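You operate a simulated robot arm through the tools that you are given. There is no shell and no other tool.

The job below is to be done with a simulated robot arm. You get a single attempt, and the scene is never put back.

Task
Put things in order on the top of the narrow table. At the end: the cream box from the top of the narrow table is on the brown board; the white band is in the small grey tote; the brown slim carton (marked "STOP") from the top of the narrow table stands where the cream box stood; the green band is in the small blue tote; whatever was shut is shut again. Leave all else as you found it, and nothing knocked over.

It is judged by the outcome, as a careful person would: the job done as asked, and still so three seconds after it is handed in. It fails if anything else is knocked over, pushed out of place, dropped, spilled or broken.

Robot
A 6-joint arm with a two-finger parallel gripper, fixed in place. Base frame: the origin is on the floor under the middle of its stand, x ahead of it, y to its left, z up; the work surface is at about z = 720. Readings come in mm, degrees, newtons and seconds.
With the tool pointing down near the work surface it reaches from about 260 to 660 mm from the base axis. Its first joint turns from -66.0 to 66.0 degrees. Payload 2.9 kg.
The tool frame sits at the grasp point between the pads (the TCP): z along the fingers, y along the line on which they close. The tips reach 30 mm beyond it. Largest opening 110 mm; finger width 20, thickness 10; the body of the gripper, 48 by 112 mm, starts 55 mm behind the TCP.
Orientation is told as [roll, pitch, yaw] about the base's x, y, z axes, in that order, counted from this pose: with the fingers straight down and closing along the base's y, the tool's x points along the base's -x, its y along +y and its z along -z.

Tools
- The arm moves only by the tool play_rows. Its argument "plan" is a list that holds one entry, the list of rows, each a list of 7 numbers: the shift along the tool's x, y, z in mm, then the turn, a rotation vector about the tool's x, y, z in degrees, then the gripper command, from -1 (fully open) to 1 (shut), values between in proportion. In form: [[[tx, ty, tz, ax, ay, az, claw], ...]]. A call has 1 to 20 rows; each row shifts and turns the commanded pose from where the row before left it, along the tool's axes as they then stand. Rows are played at 5 a second. More than 50 mm and 8.6 degrees between two rows, or a gripper value outside its range, and nothing of the call is played. A pose out of reach is approached as far as the arm can. The call stops where the force on the tool passes 40 N (or 10 N more than at its start, if that is more) or the arm is blocked; 0.2 s more then pass. The fingers move at their own pace (about 108 mm/s each) and stop on an object; they squeeze with about 31 N. The grip force told is the motor's: it shows also when the fingers shut on nothing. Time passes only in rows, and 0.2 s behind the last, so rows that do not move let the fingers close. The reply holds the time, the measured pose of the TCP, the force on the tool along the base axes, the opening and the grip force, in the units named above and with some noise, with the torque about the TCP (base axes, N m) and any sound that the robot's microphone picked up, and new pictures: "views" is both (left out), scene, wrist or none.
- Cameras (640 x 400 px; columns grow to the right, rows downward): "scene" is fixed at [75.3, 436.2, 1375.9]; the picture's right is [-0.74, -0.67, 0.00], its down [-0.44, 0.49, -0.75] and it looks along [0.50, -0.56, -0.66] (base axes); focal length 338 px, centre (320, 200). "wrist" rides on the gripper at [72, 17, -103] in the tool frame; the picture's right is [-0.23, 0.97, 0.00], its down [-0.76, -0.18, -0.62] and it looks along [-0.61, -0.14, 0.78] (tool axes); focal length 222 px, centre (320, 200). There is no depth. A picture from a camera that has moved, and an enlarged one, comes with that camera's place and axes in the base frame and with its lens.
- inspect(camera, box): a new picture of the part [left, top, right, bottom] of that camera's present view, enlarged. No time passes.
- job_done(): hands the job in; it is judged then, once.

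Nothing tells you positions but the pictures and the camera data. Unless the task says otherwise, let go and move clear before handing in.

The tools are called after "Emit:" as a command line: name --argument value ..., lists and objects as JSON in quotes. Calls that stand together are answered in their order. play_rows: Moves the arm, as the interface text tells. Its arguments: {"type":"object","properties":{"plan":{"type":"array"},"views":{"type":"string","enum":["both","scene","wrist","none"]}},"required":["plan"]} The other tools are called the same way: inspect (camera, box) takes an enlarged picture of a part of a camera's view; job_done () hands the job in.

At the start:

```text
t: 0.0
position: [469.7, -3.8, 968.3]
tool_rot: [0.1, -0.1, 0.0]
ft_force: [-0.6, -0.6, -1.1]
ft_torque: [0.03, -0.01, 0.04]
gripper_width: 110.3
finger_force: 0.1
```

scene: 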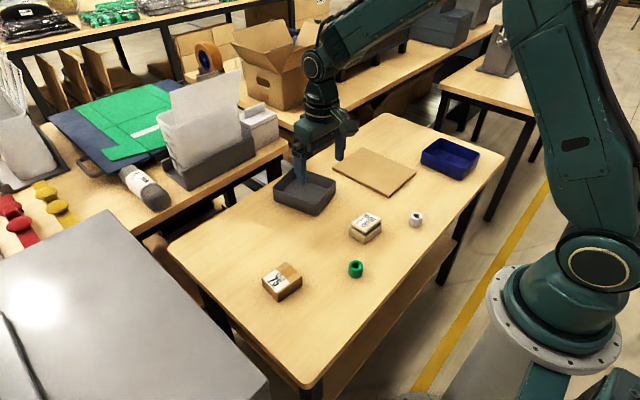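
wrist: 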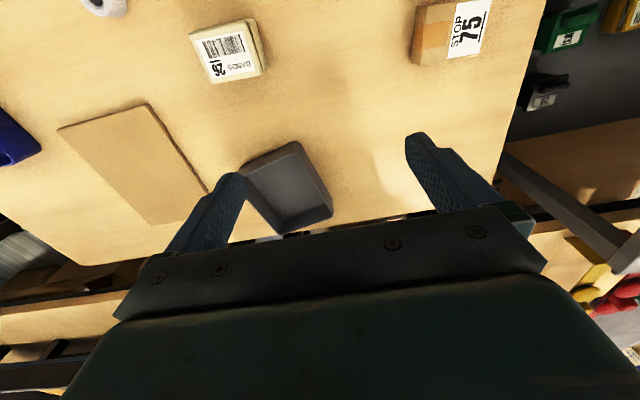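

I see the narrow table with a grey tote, a brown board, a blue tote, a cream box, a brown carton, and the white and green bands. I'll take enlarged pictures to locate everything before moving.

Emit:
inspect --camera "scene" --box '[240, 180, 440, 305]'

Emit:
inspect --camera "scene" --box '[260, 110, 520, 272]'

Emit:
inspect --camera "wrist" --box '[0, 0, 560, 240]'

```text
3.20 times, centred on (340, 242) of scene
camera zoom: at [75.3, 436.2, 1375.9], right [-0.74, -0.67, 0.0], down [-0.44, 0.49, -0.75], along [0.5, -0.56, -0.66], focal length 1080 px, centre (256, 64)
```

zoom: 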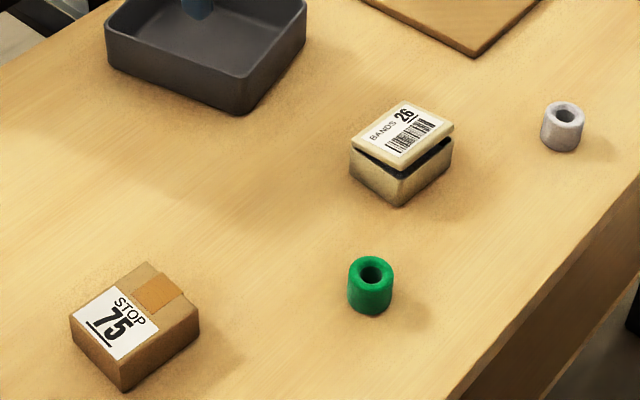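

```text
2.46 times, centred on (390, 191) of scene
camera zoom: at [75.3, 436.2, 1375.9], right [-0.74, -0.67, 0.0], down [-0.44, 0.49, -0.75], along [0.5, -0.56, -0.66], focal length 831 px, centre (148, 222)
```

zoom: 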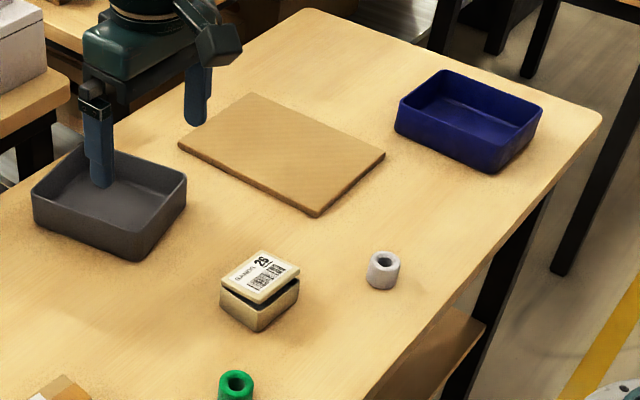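

```text
1.14 times, centred on (280, 120) of wrist
camera zoom: at [397.2, 12.5, 1072.2], right [0.23, 0.97, 0.0], down [0.76, -0.18, 0.62], along [0.61, -0.14, -0.78], focal length 254 px, centre (366, 291)
```

zoom: 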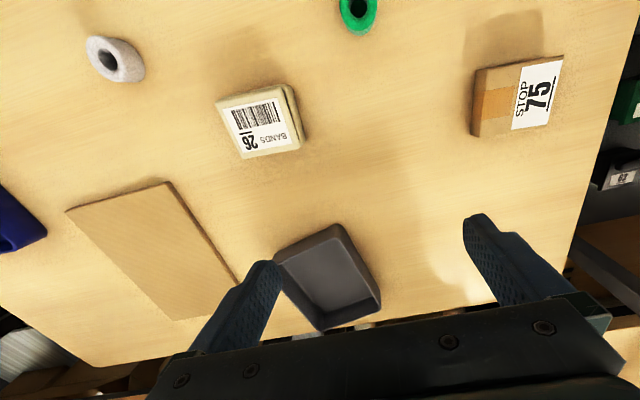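

The cream box appears to sit near (397, -101) and the carton near (439, 160). The green band is near (335, 20) and the white one near (313, -214). The cream box's lid may be loose, so I'll hover above it for a closer look.

Emit:
play_rows --plan '[[[18, -24, 20, 0, 0, 0, -1], [18, -24, 20, 0, 0, 0, -1], [18, -24, 20, 0, 0, 0, -1], [18, -24, 20, 0, 0, 0, -1], [0, 0, 0, 0, 0, 0, -1]]]' --views "both"

```text
t: 1.2
position: [397.2, -99.8, 889.1]
tool_rot: [0.1, 0.0, -0.1]
ft_force: [0.0, -0.2, -0.6]
ft_torque: [0.0, -0.02, -0.01]
gripper_width: 110.2
finger_force: 0.0
camera wrist: at [323.9, -83.5, 991.7], right [0.23, 0.97, 0.0], down [0.76, -0.18, 0.62], along [0.61, -0.14, -0.78], focal length 222 px, centre (320, 200)
```

scene: 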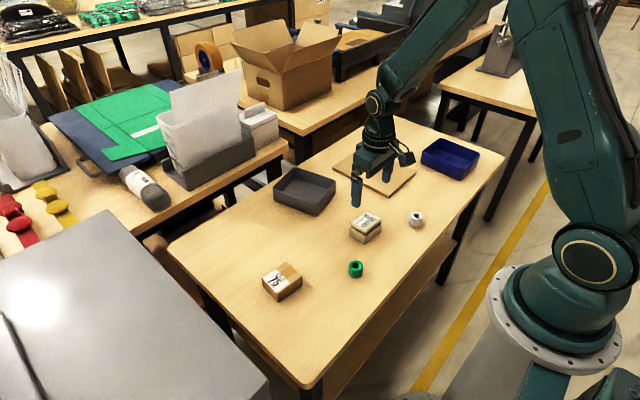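
wrist: 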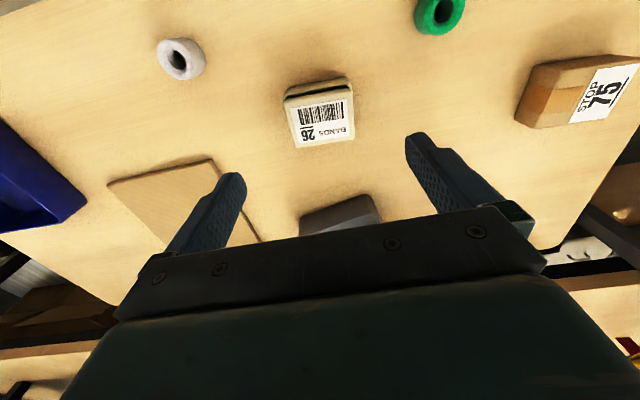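

Emit:
inspect --camera "wrist" --box '[260, 50, 380, 170]'

Emit:
inspect --camera "scene" --box '[335, 200, 399, 250]'

```text
3.33 times, centred on (320, 110) of wrist
camera zoom: at [323.9, -83.5, 991.7], right [0.23, 0.97, 0.0], down [0.76, -0.18, 0.62], along [0.61, -0.14, -0.78], focal length 740 px, centre (320, 500)
```

zoom: 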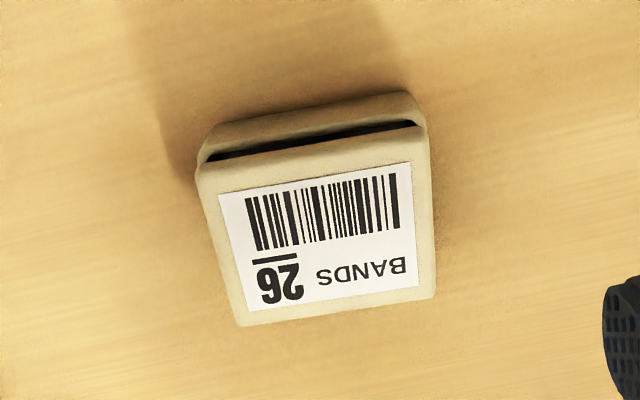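

```text
8.00 times, centred on (367, 225) of scene
camera zoom: at [75.3, 436.2, 1375.9], right [-0.74, -0.67, 0.0], down [-0.44, 0.49, -0.75], along [0.5, -0.56, -0.66], focal length 2700 px, centre (-56, 0)
```

zoom: 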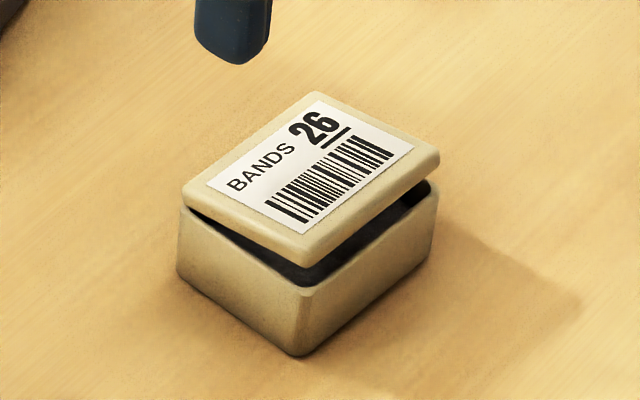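

The cream box is a small box with a hinged lid ajar on its -x side. It's centred near (399, -100) and yawed about -5°. I'll grip the body across y at low height, so I'm turning 5° and descending first.

Emit:
play_rows --plan '[[[-2, 0, 20, 0, 0, 5, -1], [0, 0, 30, 0, 0, 0, -1], [0, 0, 30, 0, 0, 0, -1], [0, 0, 20, 0, 0, 0, -1], [0, 0, 12, 0, 0, 0, -1], [0, 0, 0, 0, 0, 0, -1]]]' --views "both"

```text
t: 2.6
position: [400.1, -99.2, 776.9]
tool_rot: [0.0, 0.1, -5.0]
ft_force: [0.9, 0.4, -0.4]
ft_torque: [0.05, 0.01, 0.01]
gripper_width: 110.1
finger_force: 0.0
camera wrist: at [328.4, -76.6, 879.9], right [0.31, 0.95, 0.0], down [0.74, -0.24, 0.62], along [0.59, -0.19, -0.78], focal length 222 px, centre (320, 200)
```

scene: 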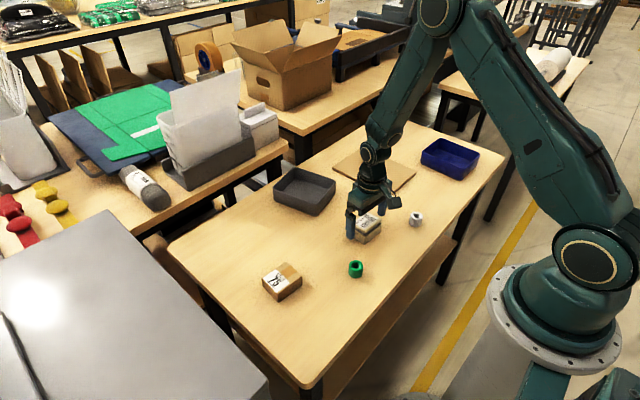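
wrist: 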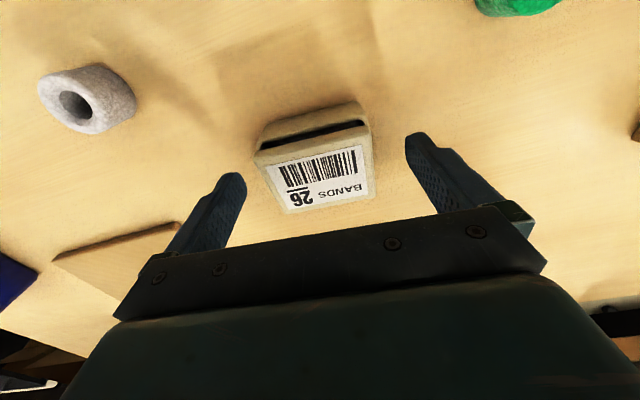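

Emit:
inspect --camera "wrist" --box '[200, 80, 440, 230]'

Emit:
inspect --camera "scene" --box '[325, 180, 421, 255]'

```text
2.67 times, centred on (320, 155) of wrist
camera zoom: at [328.4, -76.6, 879.9], right [0.31, 0.95, 0.0], down [0.74, -0.24, 0.62], along [0.59, -0.19, -0.78], focal length 592 px, centre (320, 320)
```

zoom: 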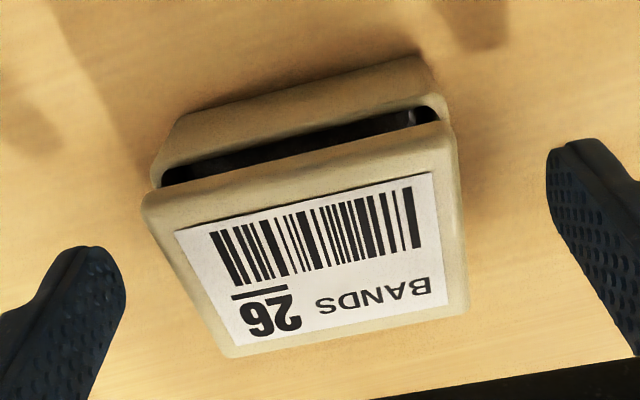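

```text
5.33 times, centred on (373, 218) of scene
camera zoom: at [75.3, 436.2, 1375.9], right [-0.74, -0.67, 0.0], down [-0.44, 0.49, -0.75], along [0.5, -0.56, -0.66], focal length 1800 px, centre (37, 107)
```

zoom: 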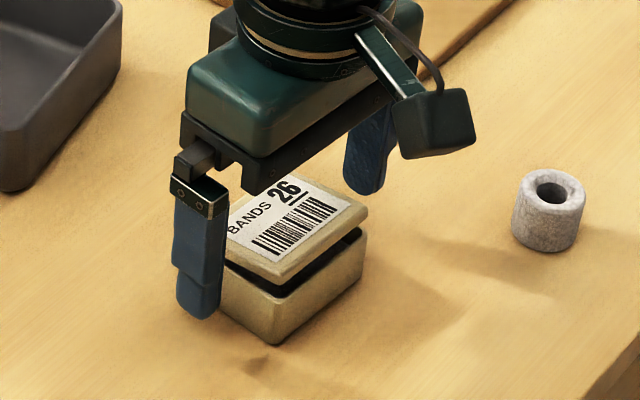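

The box is between the fingers, well centred in y. I'll lower the tips to just above the table and close.

Emit:
play_rows --plan '[[[0, 0, 10, 0, 0, 0, -1], [0, 0, 10, 0, 0, 0, -1], [-1, 0, 3, 0, 0, 0, -1], [0, 0, 0, 0, 0, 0, -1]]]' --views "both"

```text
t: 3.6
position: [401.1, -99.4, 753.7]
tool_rot: [0.1, 0.1, -5.0]
ft_force: [0.4, -0.7, 0.6]
ft_torque: [0.01, -0.02, 0.02]
gripper_width: 109.9
finger_force: 0.0
camera wrist: at [329.7, -76.6, 857.2], right [0.31, 0.95, 0.0], down [0.74, -0.24, 0.62], along [0.59, -0.19, -0.78], focal length 222 px, centre (320, 200)
```

scene: 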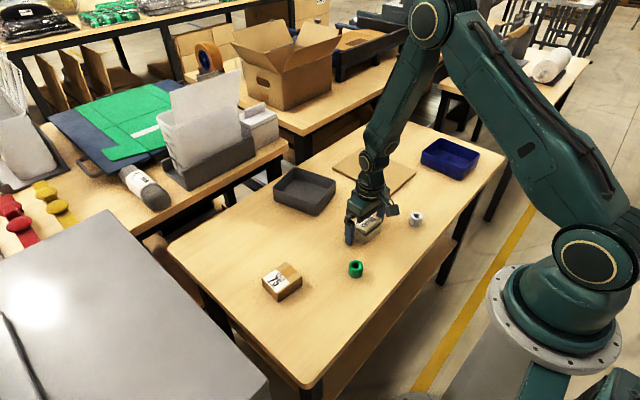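
wrist: 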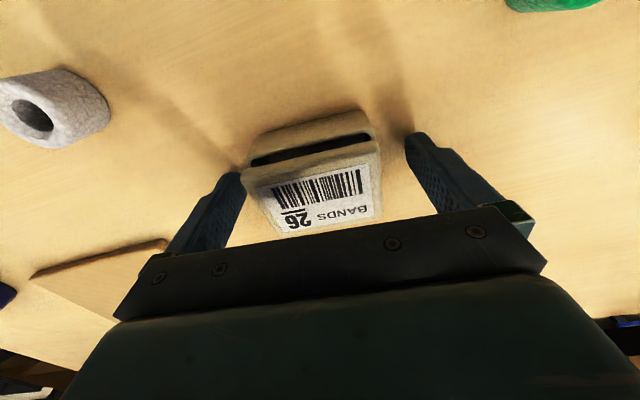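

Emit:
play_rows --plan '[[[0, 0, 0, 0, 0, 0, -0.33], [0, 0, 0, 0, 0, 0, -0.33], [0, 0, 0, 0, 0, 0, -0.33]]]' --views "wrist"

Emit:
inspect --camera "wrist" --box '[200, 80, 440, 230]'

Emit:
inspect --camera "scene" --box '[325, 180, 421, 255]'

```text
t: 4.4
position: [400.9, -98.5, 754.1]
tool_rot: [0.1, 0.1, -5.0]
ft_force: [0.2, 0.7, 0.2]
ft_torque: [0.01, -0.02, 0.01]
gripper_width: 73.2
finger_force: 0.0
camera wrist: at [329.7, -76.6, 857.3], right [0.31, 0.95, 0.0], down [0.74, -0.24, 0.62], along [0.59, -0.19, -0.78], focal length 222 px, centre (320, 200)
```

wrist: 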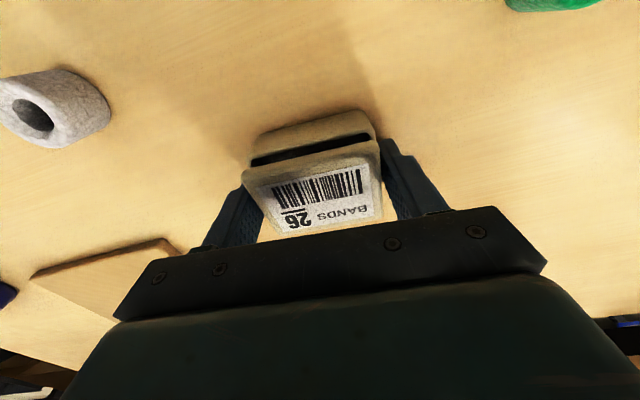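

```text
2.67 times, centred on (320, 155) of wrist
camera zoom: at [329.7, -76.6, 857.3], right [0.31, 0.95, 0.0], down [0.74, -0.24, 0.62], along [0.59, -0.19, -0.78], focal length 592 px, centre (320, 320)
```

zoom: 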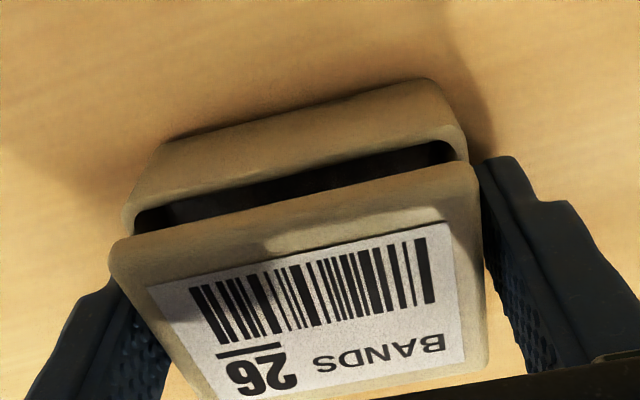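

```text
5.33 times, centred on (373, 218) of scene
camera zoom: at [75.3, 436.2, 1375.9], right [-0.74, -0.67, 0.0], down [-0.44, 0.49, -0.75], along [0.5, -0.56, -0.66], focal length 1800 px, centre (37, 107)
```

zoom: 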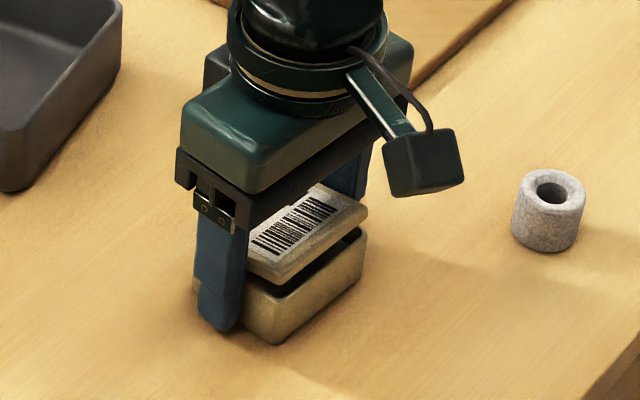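

The fingers flank the body evenly with about 2 mm to spare on each side. Closing now, then a small test lift.

Emit:
play_rows --plan '[[[0, 0, 0, 0, 0, 0, 1], [0, 0, 0, 0, 0, 0, 1], [0, 0, 0, 0, 0, 0, 1]]]' --views "wrist"

Emit:
inspect --camera "wrist" --box '[200, 80, 440, 230]'

Emit:
inspect --camera "scene" --box '[325, 180, 421, 255]'

```text
t: 5.2
position: [399.3, -99.8, 753.6]
tool_rot: [0.1, 0.1, -5.0]
ft_force: [0.2, 0.7, 1.6]
ft_torque: [-0.1, 0.01, 0.02]
gripper_width: 69.7
finger_force: 30.5
camera wrist: at [329.8, -76.6, 857.4], right [0.31, 0.95, 0.0], down [0.74, -0.24, 0.62], along [0.59, -0.19, -0.78], focal length 222 px, centre (320, 200)
```

wrist: 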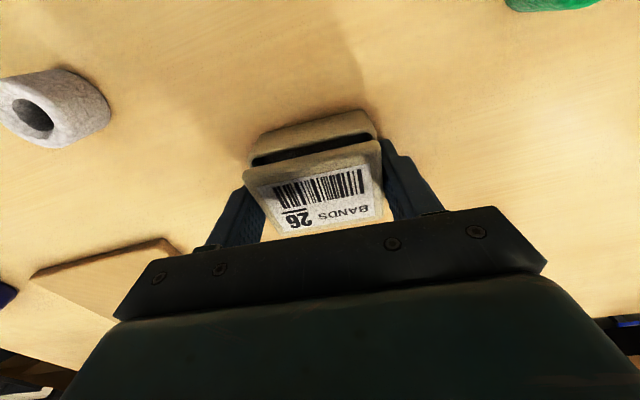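

```text
2.67 times, centred on (320, 155) of wrist
camera zoom: at [329.8, -76.6, 857.4], right [0.31, 0.95, 0.0], down [0.74, -0.24, 0.62], along [0.59, -0.19, -0.78], focal length 592 px, centre (320, 320)
```

zoom: 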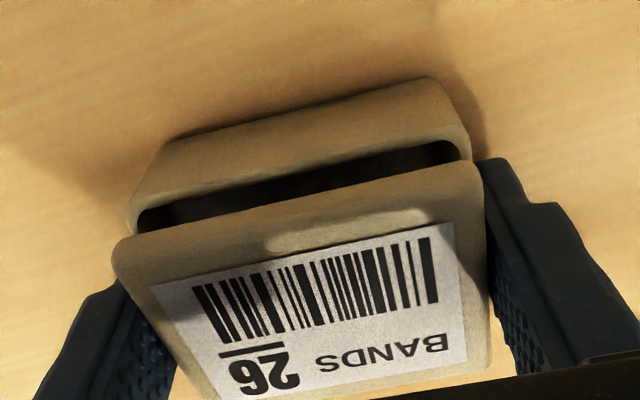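

```text
5.33 times, centred on (373, 218) of scene
camera zoom: at [75.3, 436.2, 1375.9], right [-0.74, -0.67, 0.0], down [-0.44, 0.49, -0.75], along [0.5, -0.56, -0.66], focal length 1800 px, centre (37, 107)
```

zoom: 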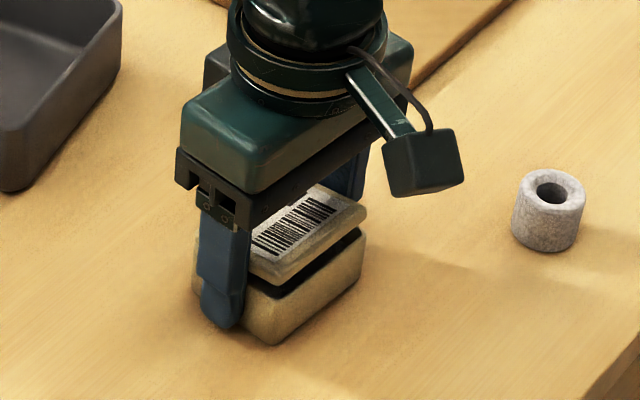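

Emit:
play_rows --plan '[[[0, 0, -2, 0, 0, 0, 1], [0, 0, -3, 0, 0, 0, 1], [0, 0, -3, 0, 0, 0, 1], [0, 0, 0, 0, 0, 0, 1]]]' --views "wrist"

Emit:
inspect --camera "wrist" --box '[200, 80, 440, 230]'

Emit:
inspect --camera "scene" --box '[325, 180, 421, 255]'

```text
t: 6.2
position: [400.4, -99.2, 762.4]
tool_rot: [0.0, 0.0, -5.0]
ft_force: [0.2, 0.2, -0.2]
ft_torque: [-0.04, -0.06, 0.05]
gripper_width: 69.6
finger_force: 31.4
camera wrist: at [329.9, -77.0, 865.4], right [0.31, 0.95, 0.0], down [0.74, -0.24, 0.62], along [0.59, -0.19, -0.78], focal length 222 px, centre (320, 200)
```

wrist: 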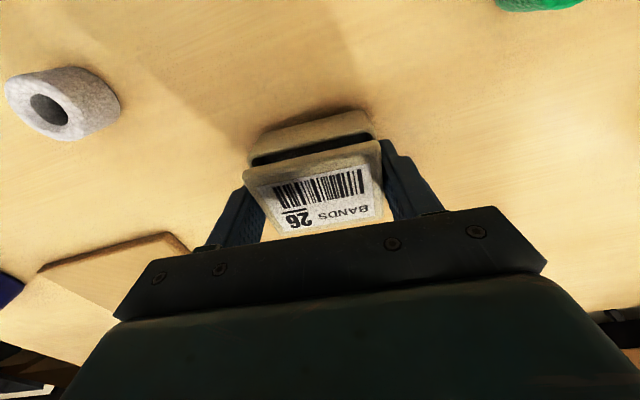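

```text
2.67 times, centred on (320, 155) of wrist
camera zoom: at [329.9, -77.0, 865.4], right [0.31, 0.95, 0.0], down [0.74, -0.24, 0.62], along [0.59, -0.19, -0.78], focal length 592 px, centre (320, 320)
```

zoom: 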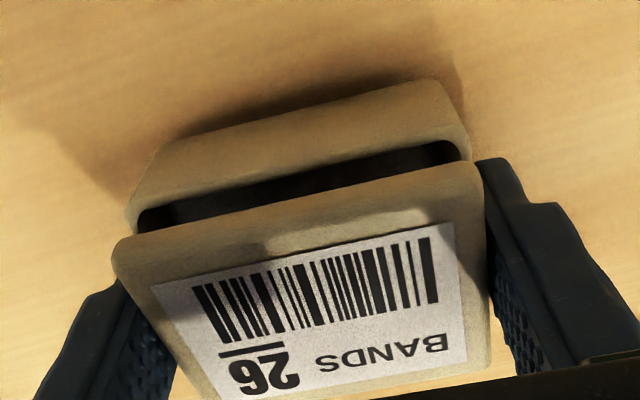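

```text
5.33 times, centred on (373, 218) of scene
camera zoom: at [75.3, 436.2, 1375.9], right [-0.74, -0.67, 0.0], down [-0.44, 0.49, -0.75], along [0.5, -0.56, -0.66], focal length 1800 px, centre (37, 107)
```

zoom: 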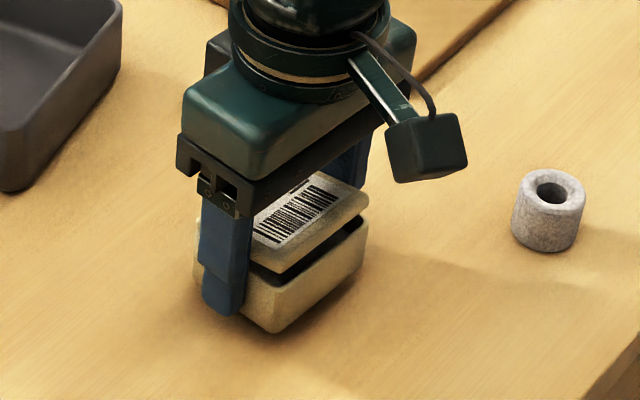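

The box lifts cleanly as one piece. I'll raise it and carry it over the brown board.

Emit:
play_rows --plan '[[[0, 0, -20, 0, 0, 0, 1], [0, 0, -30, 0, 0, 0, 1], [0, 0, -30, 0, 0, 0, 1], [-10, -15, 0, 0, 0, 0, 1], [-17, -27, 0, 0, 0, 0, 1], [-18, -29, 0, 0, 0, 0, 1], [-18, -29, 0, 0, 0, 0, 1], [-18, -29, 0, 0, 0, 0, 1], [-18, -29, 0, 0, 0, 0, 1], [-17, -27, 0, 0, 0, 0, 1], [-13, -20, 0, 0, 0, 0, 1], [-5, -7, 0, 0, 0, 0, 1], [0, 0, 0, 0, 0, 0, 1]]]' --views "both"

```text
t: 9.0
position: [514.2, -322.2, 840.9]
tool_rot: [0.1, 0.1, -5.0]
ft_force: [-1.1, -0.1, -0.9]
ft_torque: [0.04, 0.02, -0.01]
gripper_width: 69.6
finger_force: 31.0
camera wrist: at [444.5, -300.4, 944.4], right [0.31, 0.95, 0.0], down [0.74, -0.24, 0.62], along [0.59, -0.19, -0.78], focal length 222 px, centre (320, 200)
```

scene: 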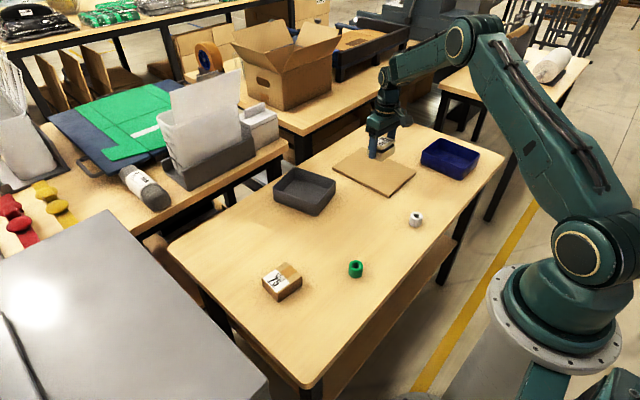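
wrist: 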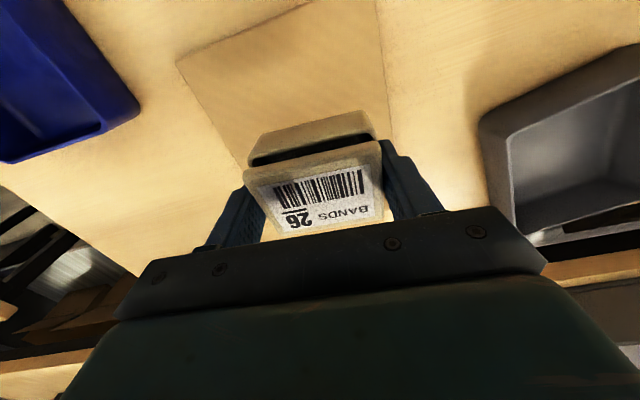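

The box is over the board, which spans about x 428–640 and y -420 to -255. I'll nudge toward the middle and lower carefully until it touches.

Emit:
play_rows --plan '[[[-7, -10, 15, 0, 0, 0, 1], [0, 0, 25, 0, 0, 0, 1], [0, 0, 20, 0, 0, 0, 1], [0, 0, 8, 0, 0, 0, 1], [0, 0, 0, 0, 0, 0, 1]]]' --views "both"

Emit:
inspect --camera "scene" --box '[325, 120, 437, 200]'

```text
t: 10.2
position: [520.6, -332.7, 772.9]
tool_rot: [0.1, 0.1, -4.9]
ft_force: [0.5, -0.6, -0.1]
ft_torque: [-0.06, -0.05, -0.01]
gripper_width: 69.5
finger_force: 31.5
camera wrist: at [450.8, -310.2, 876.4], right [0.31, 0.95, 0.0], down [0.74, -0.24, 0.62], along [0.59, -0.19, -0.78], focal length 222 px, centre (320, 200)
```

scene: 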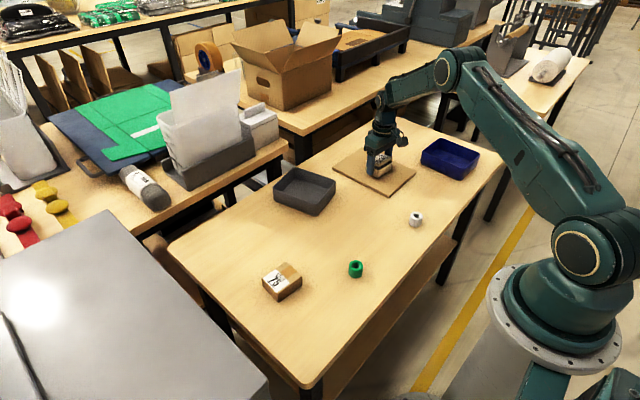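
wrist: 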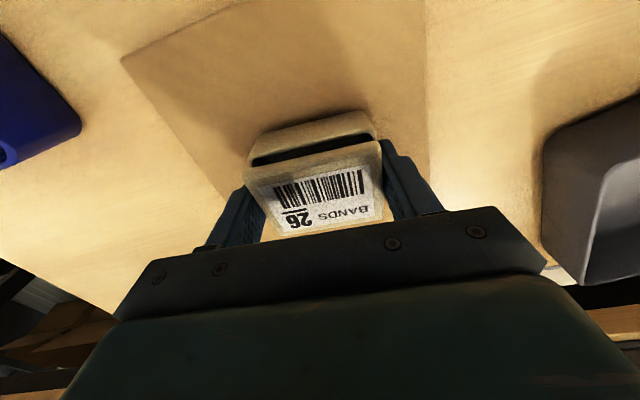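

```text
5.00 times, centred on (381, 160) of scene
camera zoom: at [75.3, 436.2, 1375.9], right [-0.74, -0.67, 0.0], down [-0.44, 0.49, -0.75], along [0.5, -0.56, -0.66], focal length 1688 px, centre (15, 400)
```

zoom: 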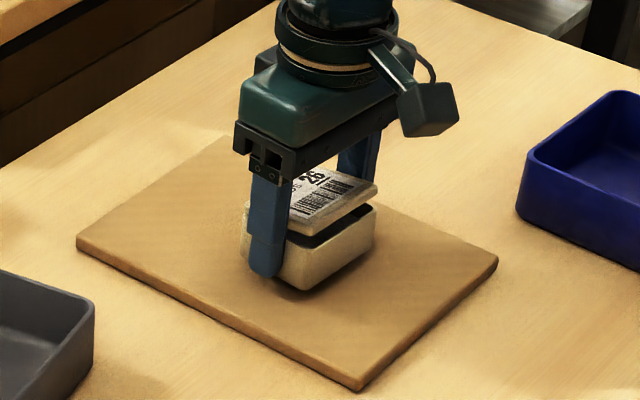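

Emit:
play_rows --plan '[[[0, 0, 2, 0, 0, 0, 1], [0, 0, 2, 0, 0, 0, 1], [0, 0, 2, 0, 0, 0, 1], [0, 0, 0, 0, 0, 0, 1]]]' --views "none"

Emit:
inspect --camera "scene" --box '[355, 150, 419, 200]'

```text
t: 11.2
position: [522.9, -332.1, 766.6]
tool_rot: [0.0, 0.0, -5.0]
ft_force: [0.0, 0.4, -0.3]
ft_torque: [0.0, -0.01, 0.01]
gripper_width: 69.6
finger_force: 31.6
```

```text
8.00 times, centred on (387, 175) of scene
camera zoom: at [75.3, 436.2, 1375.9], right [-0.74, -0.67, 0.0], down [-0.44, 0.49, -0.75], along [0.5, -0.56, -0.66], focal length 2700 px, centre (-216, 400)
```

zoom: 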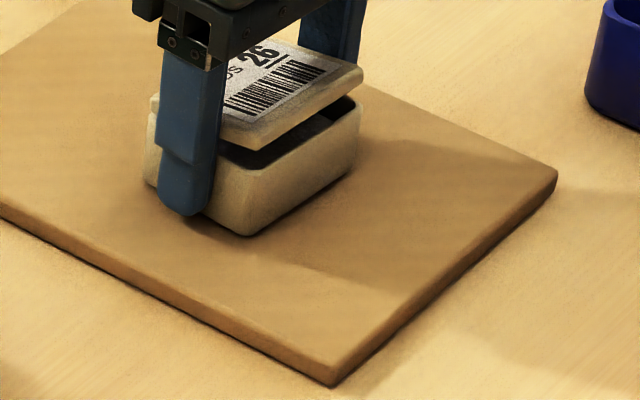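

Emit:
play_rows --plan '[[[0, 0, 1, 0, 0, 0, 1], [0, 0, 1, 0, 0, 0, 1], [0, 0, 0, 0, 0, 0, 1]]]' --views "none"

```text
t: 12.0
position: [522.1, -333.7, 765.5]
tool_rot: [0.1, 0.0, -5.0]
ft_force: [-1.5, 0.1, 3.2]
ft_torque: [0.01, 0.06, -0.05]
gripper_width: 69.3
finger_force: 31.2
```

Contact with the board shows as 3 N upward. I'll release and check that the box stays put.

Emit:
play_rows --plan '[[[0, 0, 0, 0, 0, 0, -0.35], [0, 0, 0, 0, 0, 0, -0.5], [0, 0, 0, 0, 0, 0, -0.8], [0, 0, 0, 0, 0, 0, -0.8]]]' --views "wrist"

Emit:
inspect --camera "scene" --box '[345, 140, 425, 200]'

```text
t: 13.0
position: [521.5, -332.1, 766.0]
tool_rot: [0.1, 0.0, -5.0]
ft_force: [0.4, 0.6, -0.3]
ft_torque: [0.02, -0.02, -0.01]
gripper_width: 98.9
finger_force: 0.1
camera wrist: at [450.6, -310.7, 869.0], right [0.31, 0.95, 0.0], down [0.74, -0.24, 0.62], along [0.59, -0.19, -0.78], focal length 222 px, centre (320, 200)
```

wrist: 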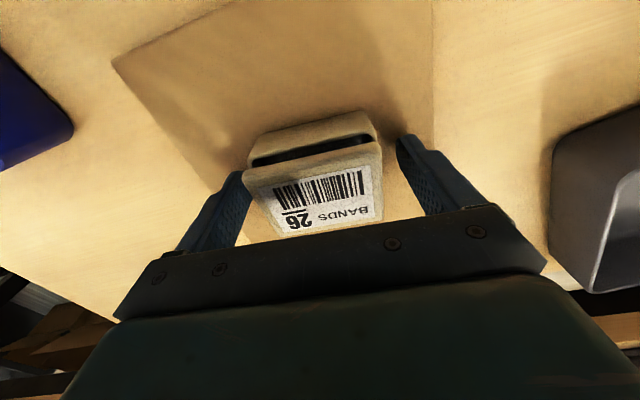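

```text
6.67 times, centred on (385, 170) of scene
camera zoom: at [75.3, 436.2, 1375.9], right [-0.74, -0.67, 0.0], down [-0.44, 0.49, -0.75], along [0.5, -0.56, -0.66], focal length 2250 px, centre (-113, 400)
```

zoom: 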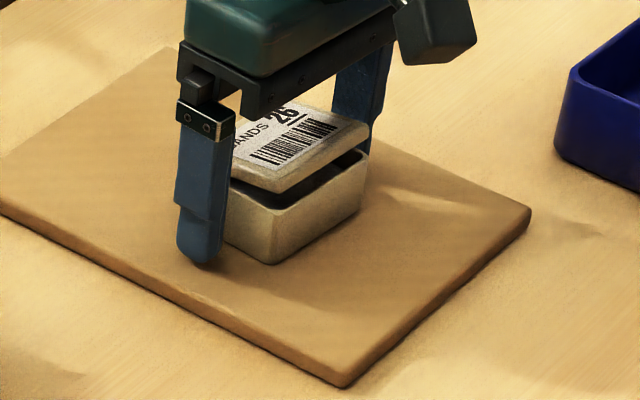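

The cream box sits on the board with its lid still ajar as before. I'll rise straight up and travel to a hover over the brown carton.

Emit:
play_rows --plan '[[[0, 0, -10, 0, 0, 0, -0.8], [0, 0, -25, 0, 0, 0, -0.8], [0, 0, -35, 0, 0, 0, -0.8], [0, 0, -30, 0, 0, 0, -1], [5, 20, 0, 0, 0, 0, -1], [10, 40, 0, 0, 0, 0, -1], [11, 42, 0, 0, 0, 0, -1], [11, 42, 0, 0, 0, 0, -1], [11, 42, 0, 0, 0, 0, -1], [11, 42, 0, 0, 0, 0, -1], [11, 42, 0, 0, 0, 0, -1], [11, 42, 0, 0, 0, 0, -1], [11, 42, 0, 0, 0, 0, -1], [11, 42, 0, 0, 0, 0, -1], [11, 42, 0, 0, 0, 0, -1], [7, 32, 0, 0, 0, 0, -1], [3, 13, 0, 0, 0, 0, -1], [0, 0, 0, 0, 0, 0, -1]]]' --views "both"

```text
t: 16.8
position: [440.7, 158.2, 868.2]
tool_rot: [0.2, 0.0, -5.0]
ft_force: [-0.2, 0.1, 0.2]
ft_torque: [-0.02, 0.01, -0.01]
gripper_width: 110.2
finger_force: 0.0
camera wrist: at [369.7, 181.1, 969.8], right [0.31, 0.95, 0.0], down [0.74, -0.24, 0.62], along [0.59, -0.19, -0.78], focal length 222 px, centre (320, 200)
```

scene: 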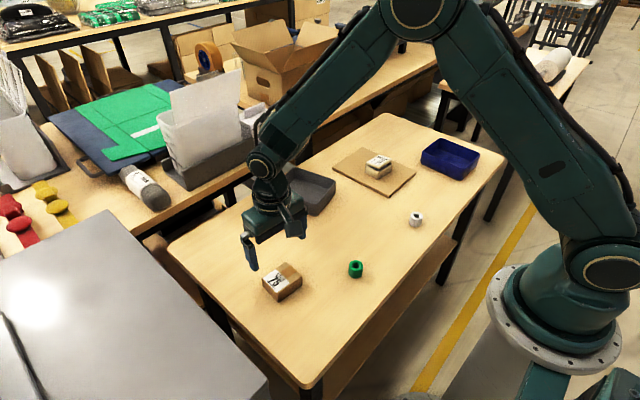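
wrist: 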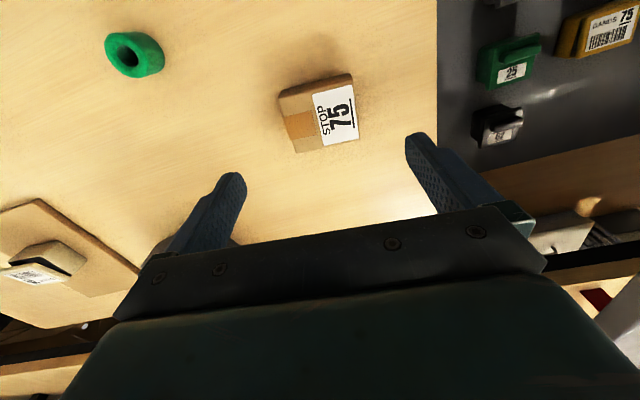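

Emit:
inspect --camera "wrist" --box '[260, 50, 380, 170]'

Emit:
inspect --camera "scene" --box '[245, 250, 325, 312]'

Emit:
inspect --camera "scene" --box '[330, 130, 430, 200]'

```text
3.33 times, centred on (320, 110) of wrist
camera zoom: at [369.7, 181.1, 969.8], right [0.31, 0.95, 0.0], down [0.74, -0.24, 0.62], along [0.59, -0.19, -0.78], focal length 740 px, centre (320, 500)
```

zoom: 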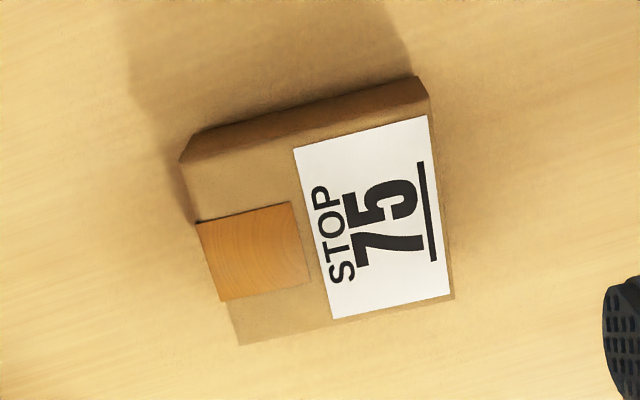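

```text
6.45 times, centred on (285, 281) of scene
camera zoom: at [75.3, 436.2, 1375.9], right [-0.74, -0.67, 0.0], down [-0.44, 0.49, -0.75], along [0.5, -0.56, -0.66], focal length 2178 px, centre (546, -323)
```

zoom: 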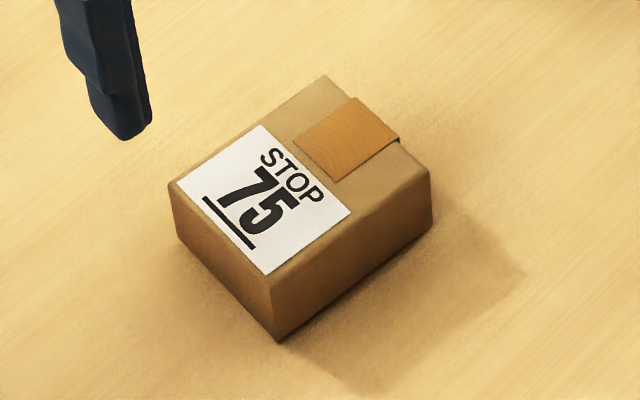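

```text
5.71 times, centred on (380, 165) of scene
camera zoom: at [75.3, 436.2, 1375.9], right [-0.74, -0.67, 0.0], down [-0.44, 0.49, -0.75], along [0.5, -0.56, -0.66], focal length 1929 px, centre (-23, 400)
```

zoom: 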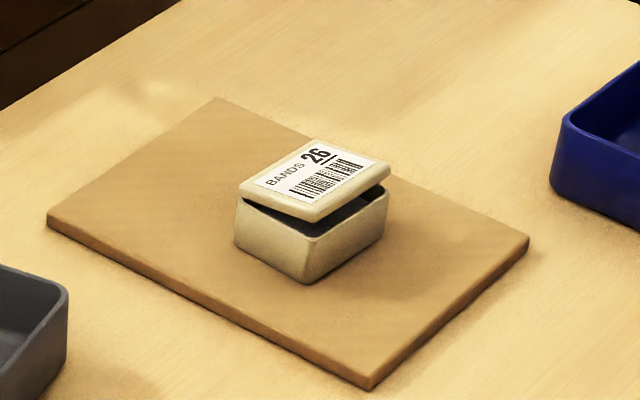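

The carton's centre is near (442, 159) with the same -5° yaw, so I'm already above it. I'll descend straight and close on its long sides.

Emit:
play_rows --plan '[[[-1, 1, 25, 0, 0, 0, -1], [0, 0, 30, 0, 0, 0, -1], [0, 0, 30, 0, 0, 0, -1], [0, 0, 18, 0, 0, 0, -1], [0, 0, 8, 0, 0, 0, -1], [0, 0, 3, 0, 0, 0, -1], [0, 0, 0, 0, 0, 0, -0.32], [0, 0, 0, 0, 0, 0, -0.32]]]' --views "wrist"

Emit:
inspect --camera "wrist" --box '[200, 80, 440, 230]'

Emit:
inspect --camera "scene" --box '[240, 230, 336, 305]'

```text
t: 18.6
position: [441.4, 159.7, 752.0]
tool_rot: [0.1, 0.1, -4.9]
ft_force: [0.6, -1.1, 0.3]
ft_torque: [-0.01, 0.04, 0.03]
gripper_width: 72.5
finger_force: 0.1
camera wrist: at [370.6, 182.4, 855.2], right [0.31, 0.95, 0.0], down [0.74, -0.24, 0.62], along [0.59, -0.19, -0.78], focal length 222 px, centre (320, 200)
```

wrist: 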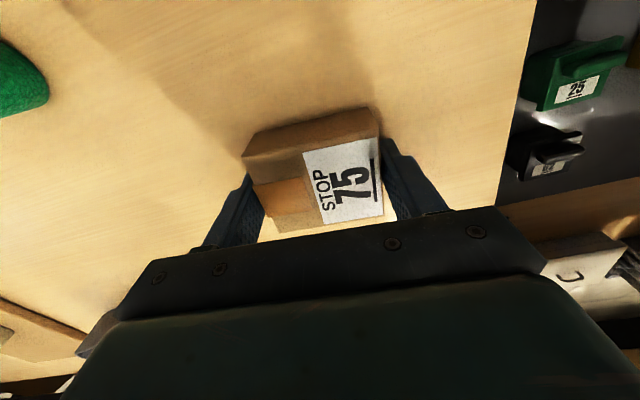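

```text
2.67 times, centred on (320, 155) of wrist
camera zoom: at [370.6, 182.4, 855.2], right [0.31, 0.95, 0.0], down [0.74, -0.24, 0.62], along [0.59, -0.19, -0.78], focal length 592 px, centre (320, 320)
```

zoom: 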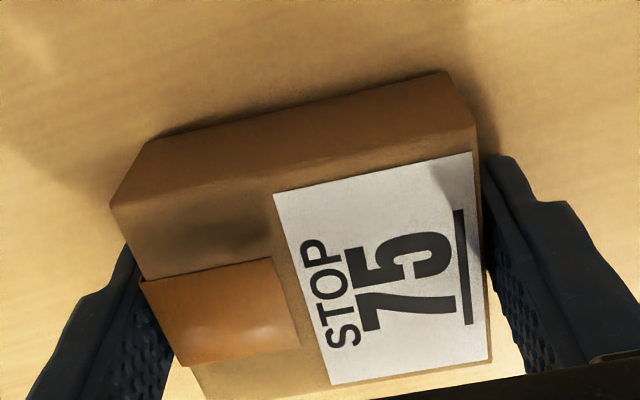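

```text
5.33 times, centred on (288, 268) of scene
camera zoom: at [75.3, 436.2, 1375.9], right [-0.74, -0.67, 0.0], down [-0.44, 0.49, -0.75], along [0.5, -0.56, -0.66], focal length 1800 px, centre (491, -160)
```

zoom: 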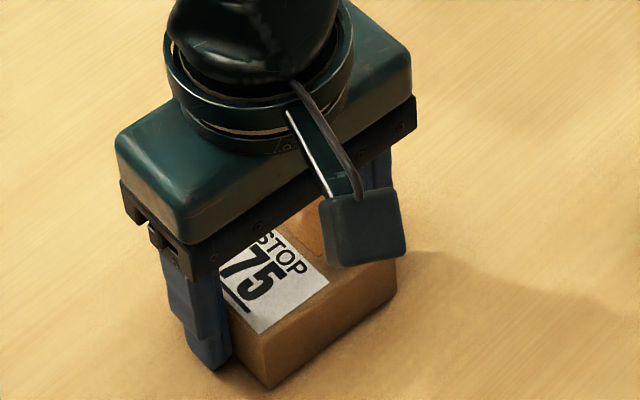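

Emit:
play_rows --plan '[[[0, 0, 0, 0, 0, 0, 1], [0, 0, 0, 0, 0, 0, 1], [0, 0, 0, 0, 0, 0, 1], [0, 0, -3, 0, 0, 0, 1], [0, 0, -5, 0, 0, 0, 1], [0, 0, 0, 0, 0, 0, 1]]]' --views "wrist"

Emit:
inspect --camera "scene" --box '[240, 230, 336, 305]'

```text
t: 20.0
position: [440.9, 159.0, 759.7]
tool_rot: [0.0, 0.1, -4.9]
ft_force: [-0.5, 0.3, -0.3]
ft_torque: [-0.01, 0.02, 0.02]
gripper_width: 69.4
finger_force: 30.8
camera wrist: at [370.5, 182.3, 863.4], right [0.31, 0.95, 0.0], down [0.74, -0.24, 0.62], along [0.59, -0.19, -0.78], focal length 222 px, centre (320, 200)
```

wrist: 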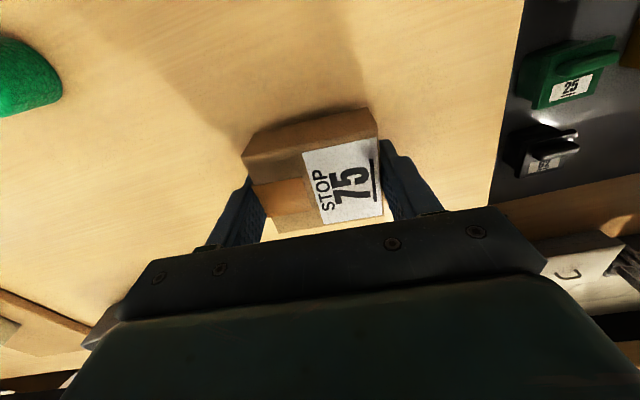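

```text
5.33 times, centred on (288, 268) of scene
camera zoom: at [75.3, 436.2, 1375.9], right [-0.74, -0.67, 0.0], down [-0.44, 0.49, -0.75], along [0.5, -0.56, -0.66], focal length 1800 px, centre (491, -160)
```

zoom: 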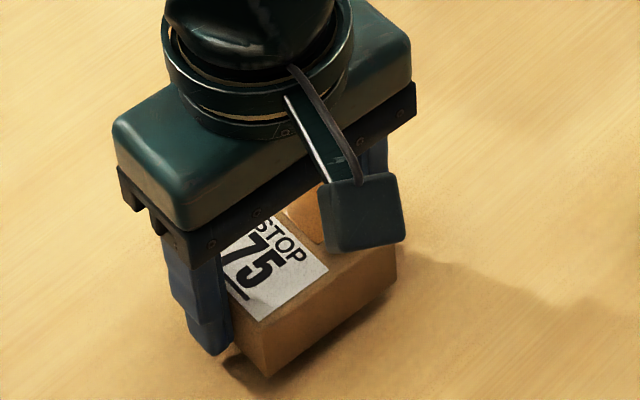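

The carton is held firmly and level. I'll carry it to the spot where the cream box stood, (400.5, -99.3), and lower to just above the table.

Emit:
play_rows --plan '[[[0, 0, -20, 0, 0, 0, 1], [0, 0, -30, 0, 0, 0, 1], [0, 0, -12, 0, 0, 0, 1], [1, -15, 0, 0, 0, 0, 1], [2.4, -35, 0, 0, 0, 0, 1], [2.4, -35, 0, 0, 0, 0, 1], [2.4, -35, 0, 0, 0, 0, 1], [2.4, -35, 0, 0, 0, 0, 1], [2.4, -35, 0, 0, 0, 0, 1], [2.4, -35, 0, 0, 0, 0, 1], [1.7, -26, 0, 0, 0, 0, 1], [0.7, -10, 0, 0, 0, 0, 1], [0, 0, 20, 0, 0, 0, 1], [0, 0, 25, 0, 0, 0, 1], [0, 0, 15, 0, 0, 0, 1], [0, 0, 4, 0, 0, 0, 1], [0, 0, 0, 0, 0, 0, 1], [0, 0, 0, 0, 0, 0, 1]]]' --views "both"

Emit:
inspect --camera "scene" --box '[325, 180, 421, 255]'

Emit:
inspect --camera "wrist" --box '[200, 80, 440, 230]'

```text
t: 23.8
position: [400.7, -98.1, 758.2]
tool_rot: [0.1, 0.0, -5.0]
ft_force: [-0.1, -0.9, -0.1]
ft_torque: [0.01, -0.03, 0.03]
gripper_width: 69.3
finger_force: 31.3
camera wrist: at [330.0, -75.9, 861.0], right [0.31, 0.95, 0.0], down [0.74, -0.24, 0.62], along [0.59, -0.19, -0.78], focal length 222 px, centre (320, 200)
```

scene: 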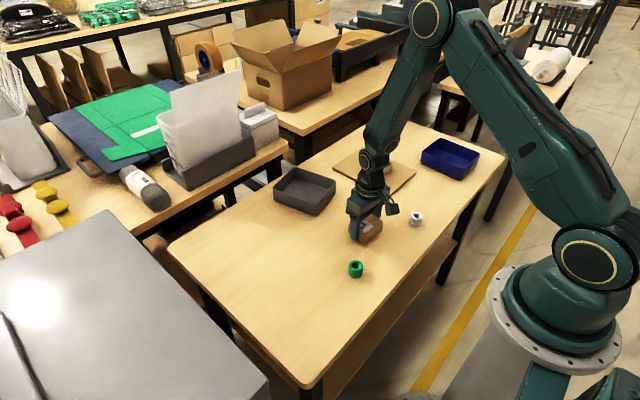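
wrist: 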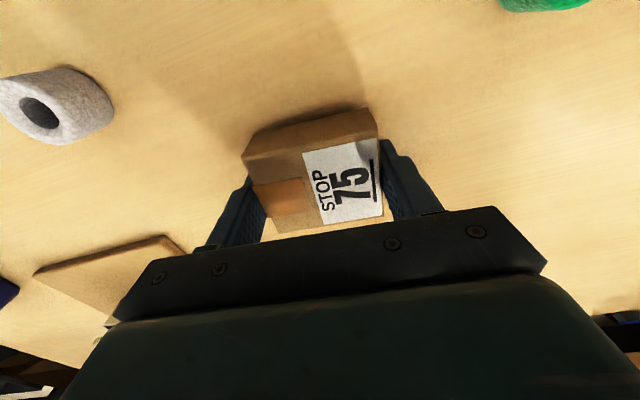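

```text
5.33 times, centred on (373, 218) of scene
camera zoom: at [75.3, 436.2, 1375.9], right [-0.74, -0.67, 0.0], down [-0.44, 0.49, -0.75], along [0.5, -0.56, -0.66], focal length 1800 px, centre (37, 107)
```

zoom: 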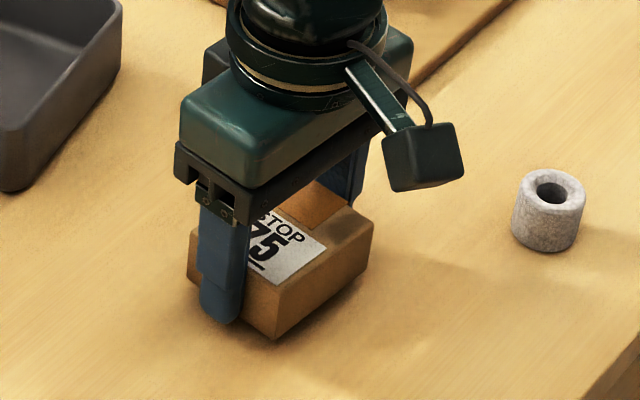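

```text
2.67 times, centred on (320, 155) of wrist
camera zoom: at [330.0, -75.9, 861.0], right [0.31, 0.95, 0.0], down [0.74, -0.24, 0.62], along [0.59, -0.19, -0.78], focal length 592 px, centre (320, 320)
```

zoom: 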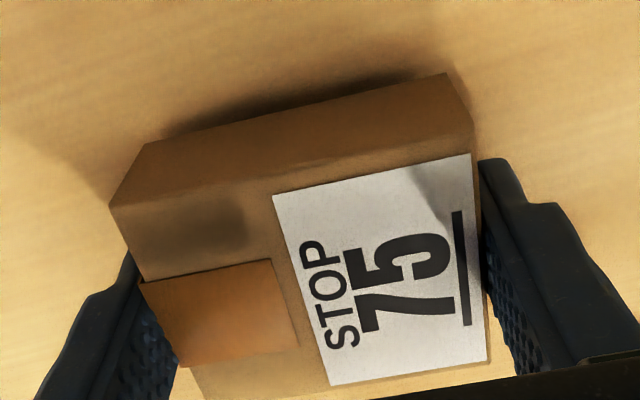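

Emit:
play_rows --plan '[[[0, -0.7, 2, 0, 0, 0, 1], [0, 0, 2, 0, 0, 0, 1], [0, 0, 1, 0, 0, 0, 1], [0, 0, 0.7, 0, 0, 0, 1], [0, 0, 0, 0, 0, 0, 1]]]' --views "none"

```text
t: 25.0
position: [400.8, -100.2, 752.8]
tool_rot: [0.2, 0.0, -5.0]
ft_force: [-0.5, 0.4, 1.0]
ft_torque: [0.0, 0.0, -0.01]
gripper_width: 69.1
finger_force: 31.1
```

Emit:
play_rows --plan '[[[0, 0, 0.7, 0, 0, 0, 1], [0, 0, 0, 0, 0, 0, 1]]]' --views "wrist"

Emit:
inspect --camera "scene" --box '[325, 180, 421, 255]'

```text
t: 25.6
position: [400.0, -99.4, 751.8]
tool_rot: [0.0, 0.0, -5.0]
ft_force: [-2.2, 1.8, 10.9]
ft_torque: [-0.05, 0.14, 0.0]
gripper_width: 69.2
finger_force: 30.9
camera wrist: at [330.1, -76.6, 855.1], right [0.31, 0.95, 0.0], down [0.74, -0.24, 0.62], along [0.59, -0.19, -0.78], focal length 222 px, centre (320, 200)
```

wrist: 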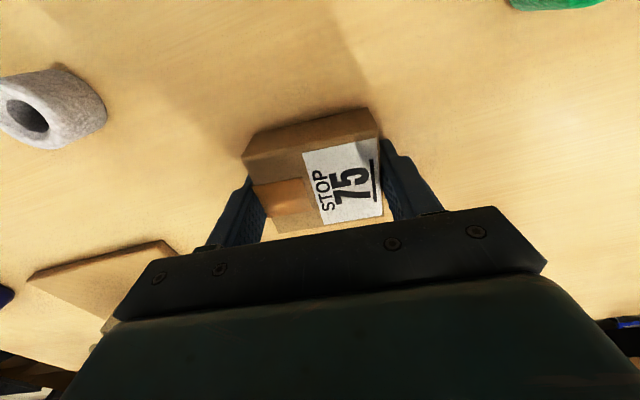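

```text
5.33 times, centred on (373, 218) of scene
camera zoom: at [75.2, 436.3, 1375.9], right [-0.74, -0.67, 0.0], down [-0.44, 0.49, -0.75], along [0.5, -0.56, -0.66], focal length 1800 px, centre (37, 107)
```

zoom: 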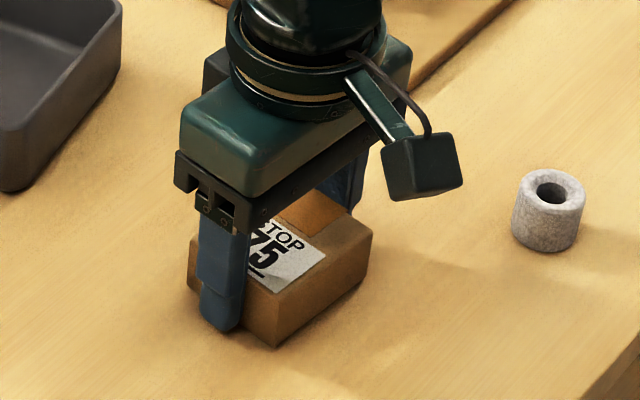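

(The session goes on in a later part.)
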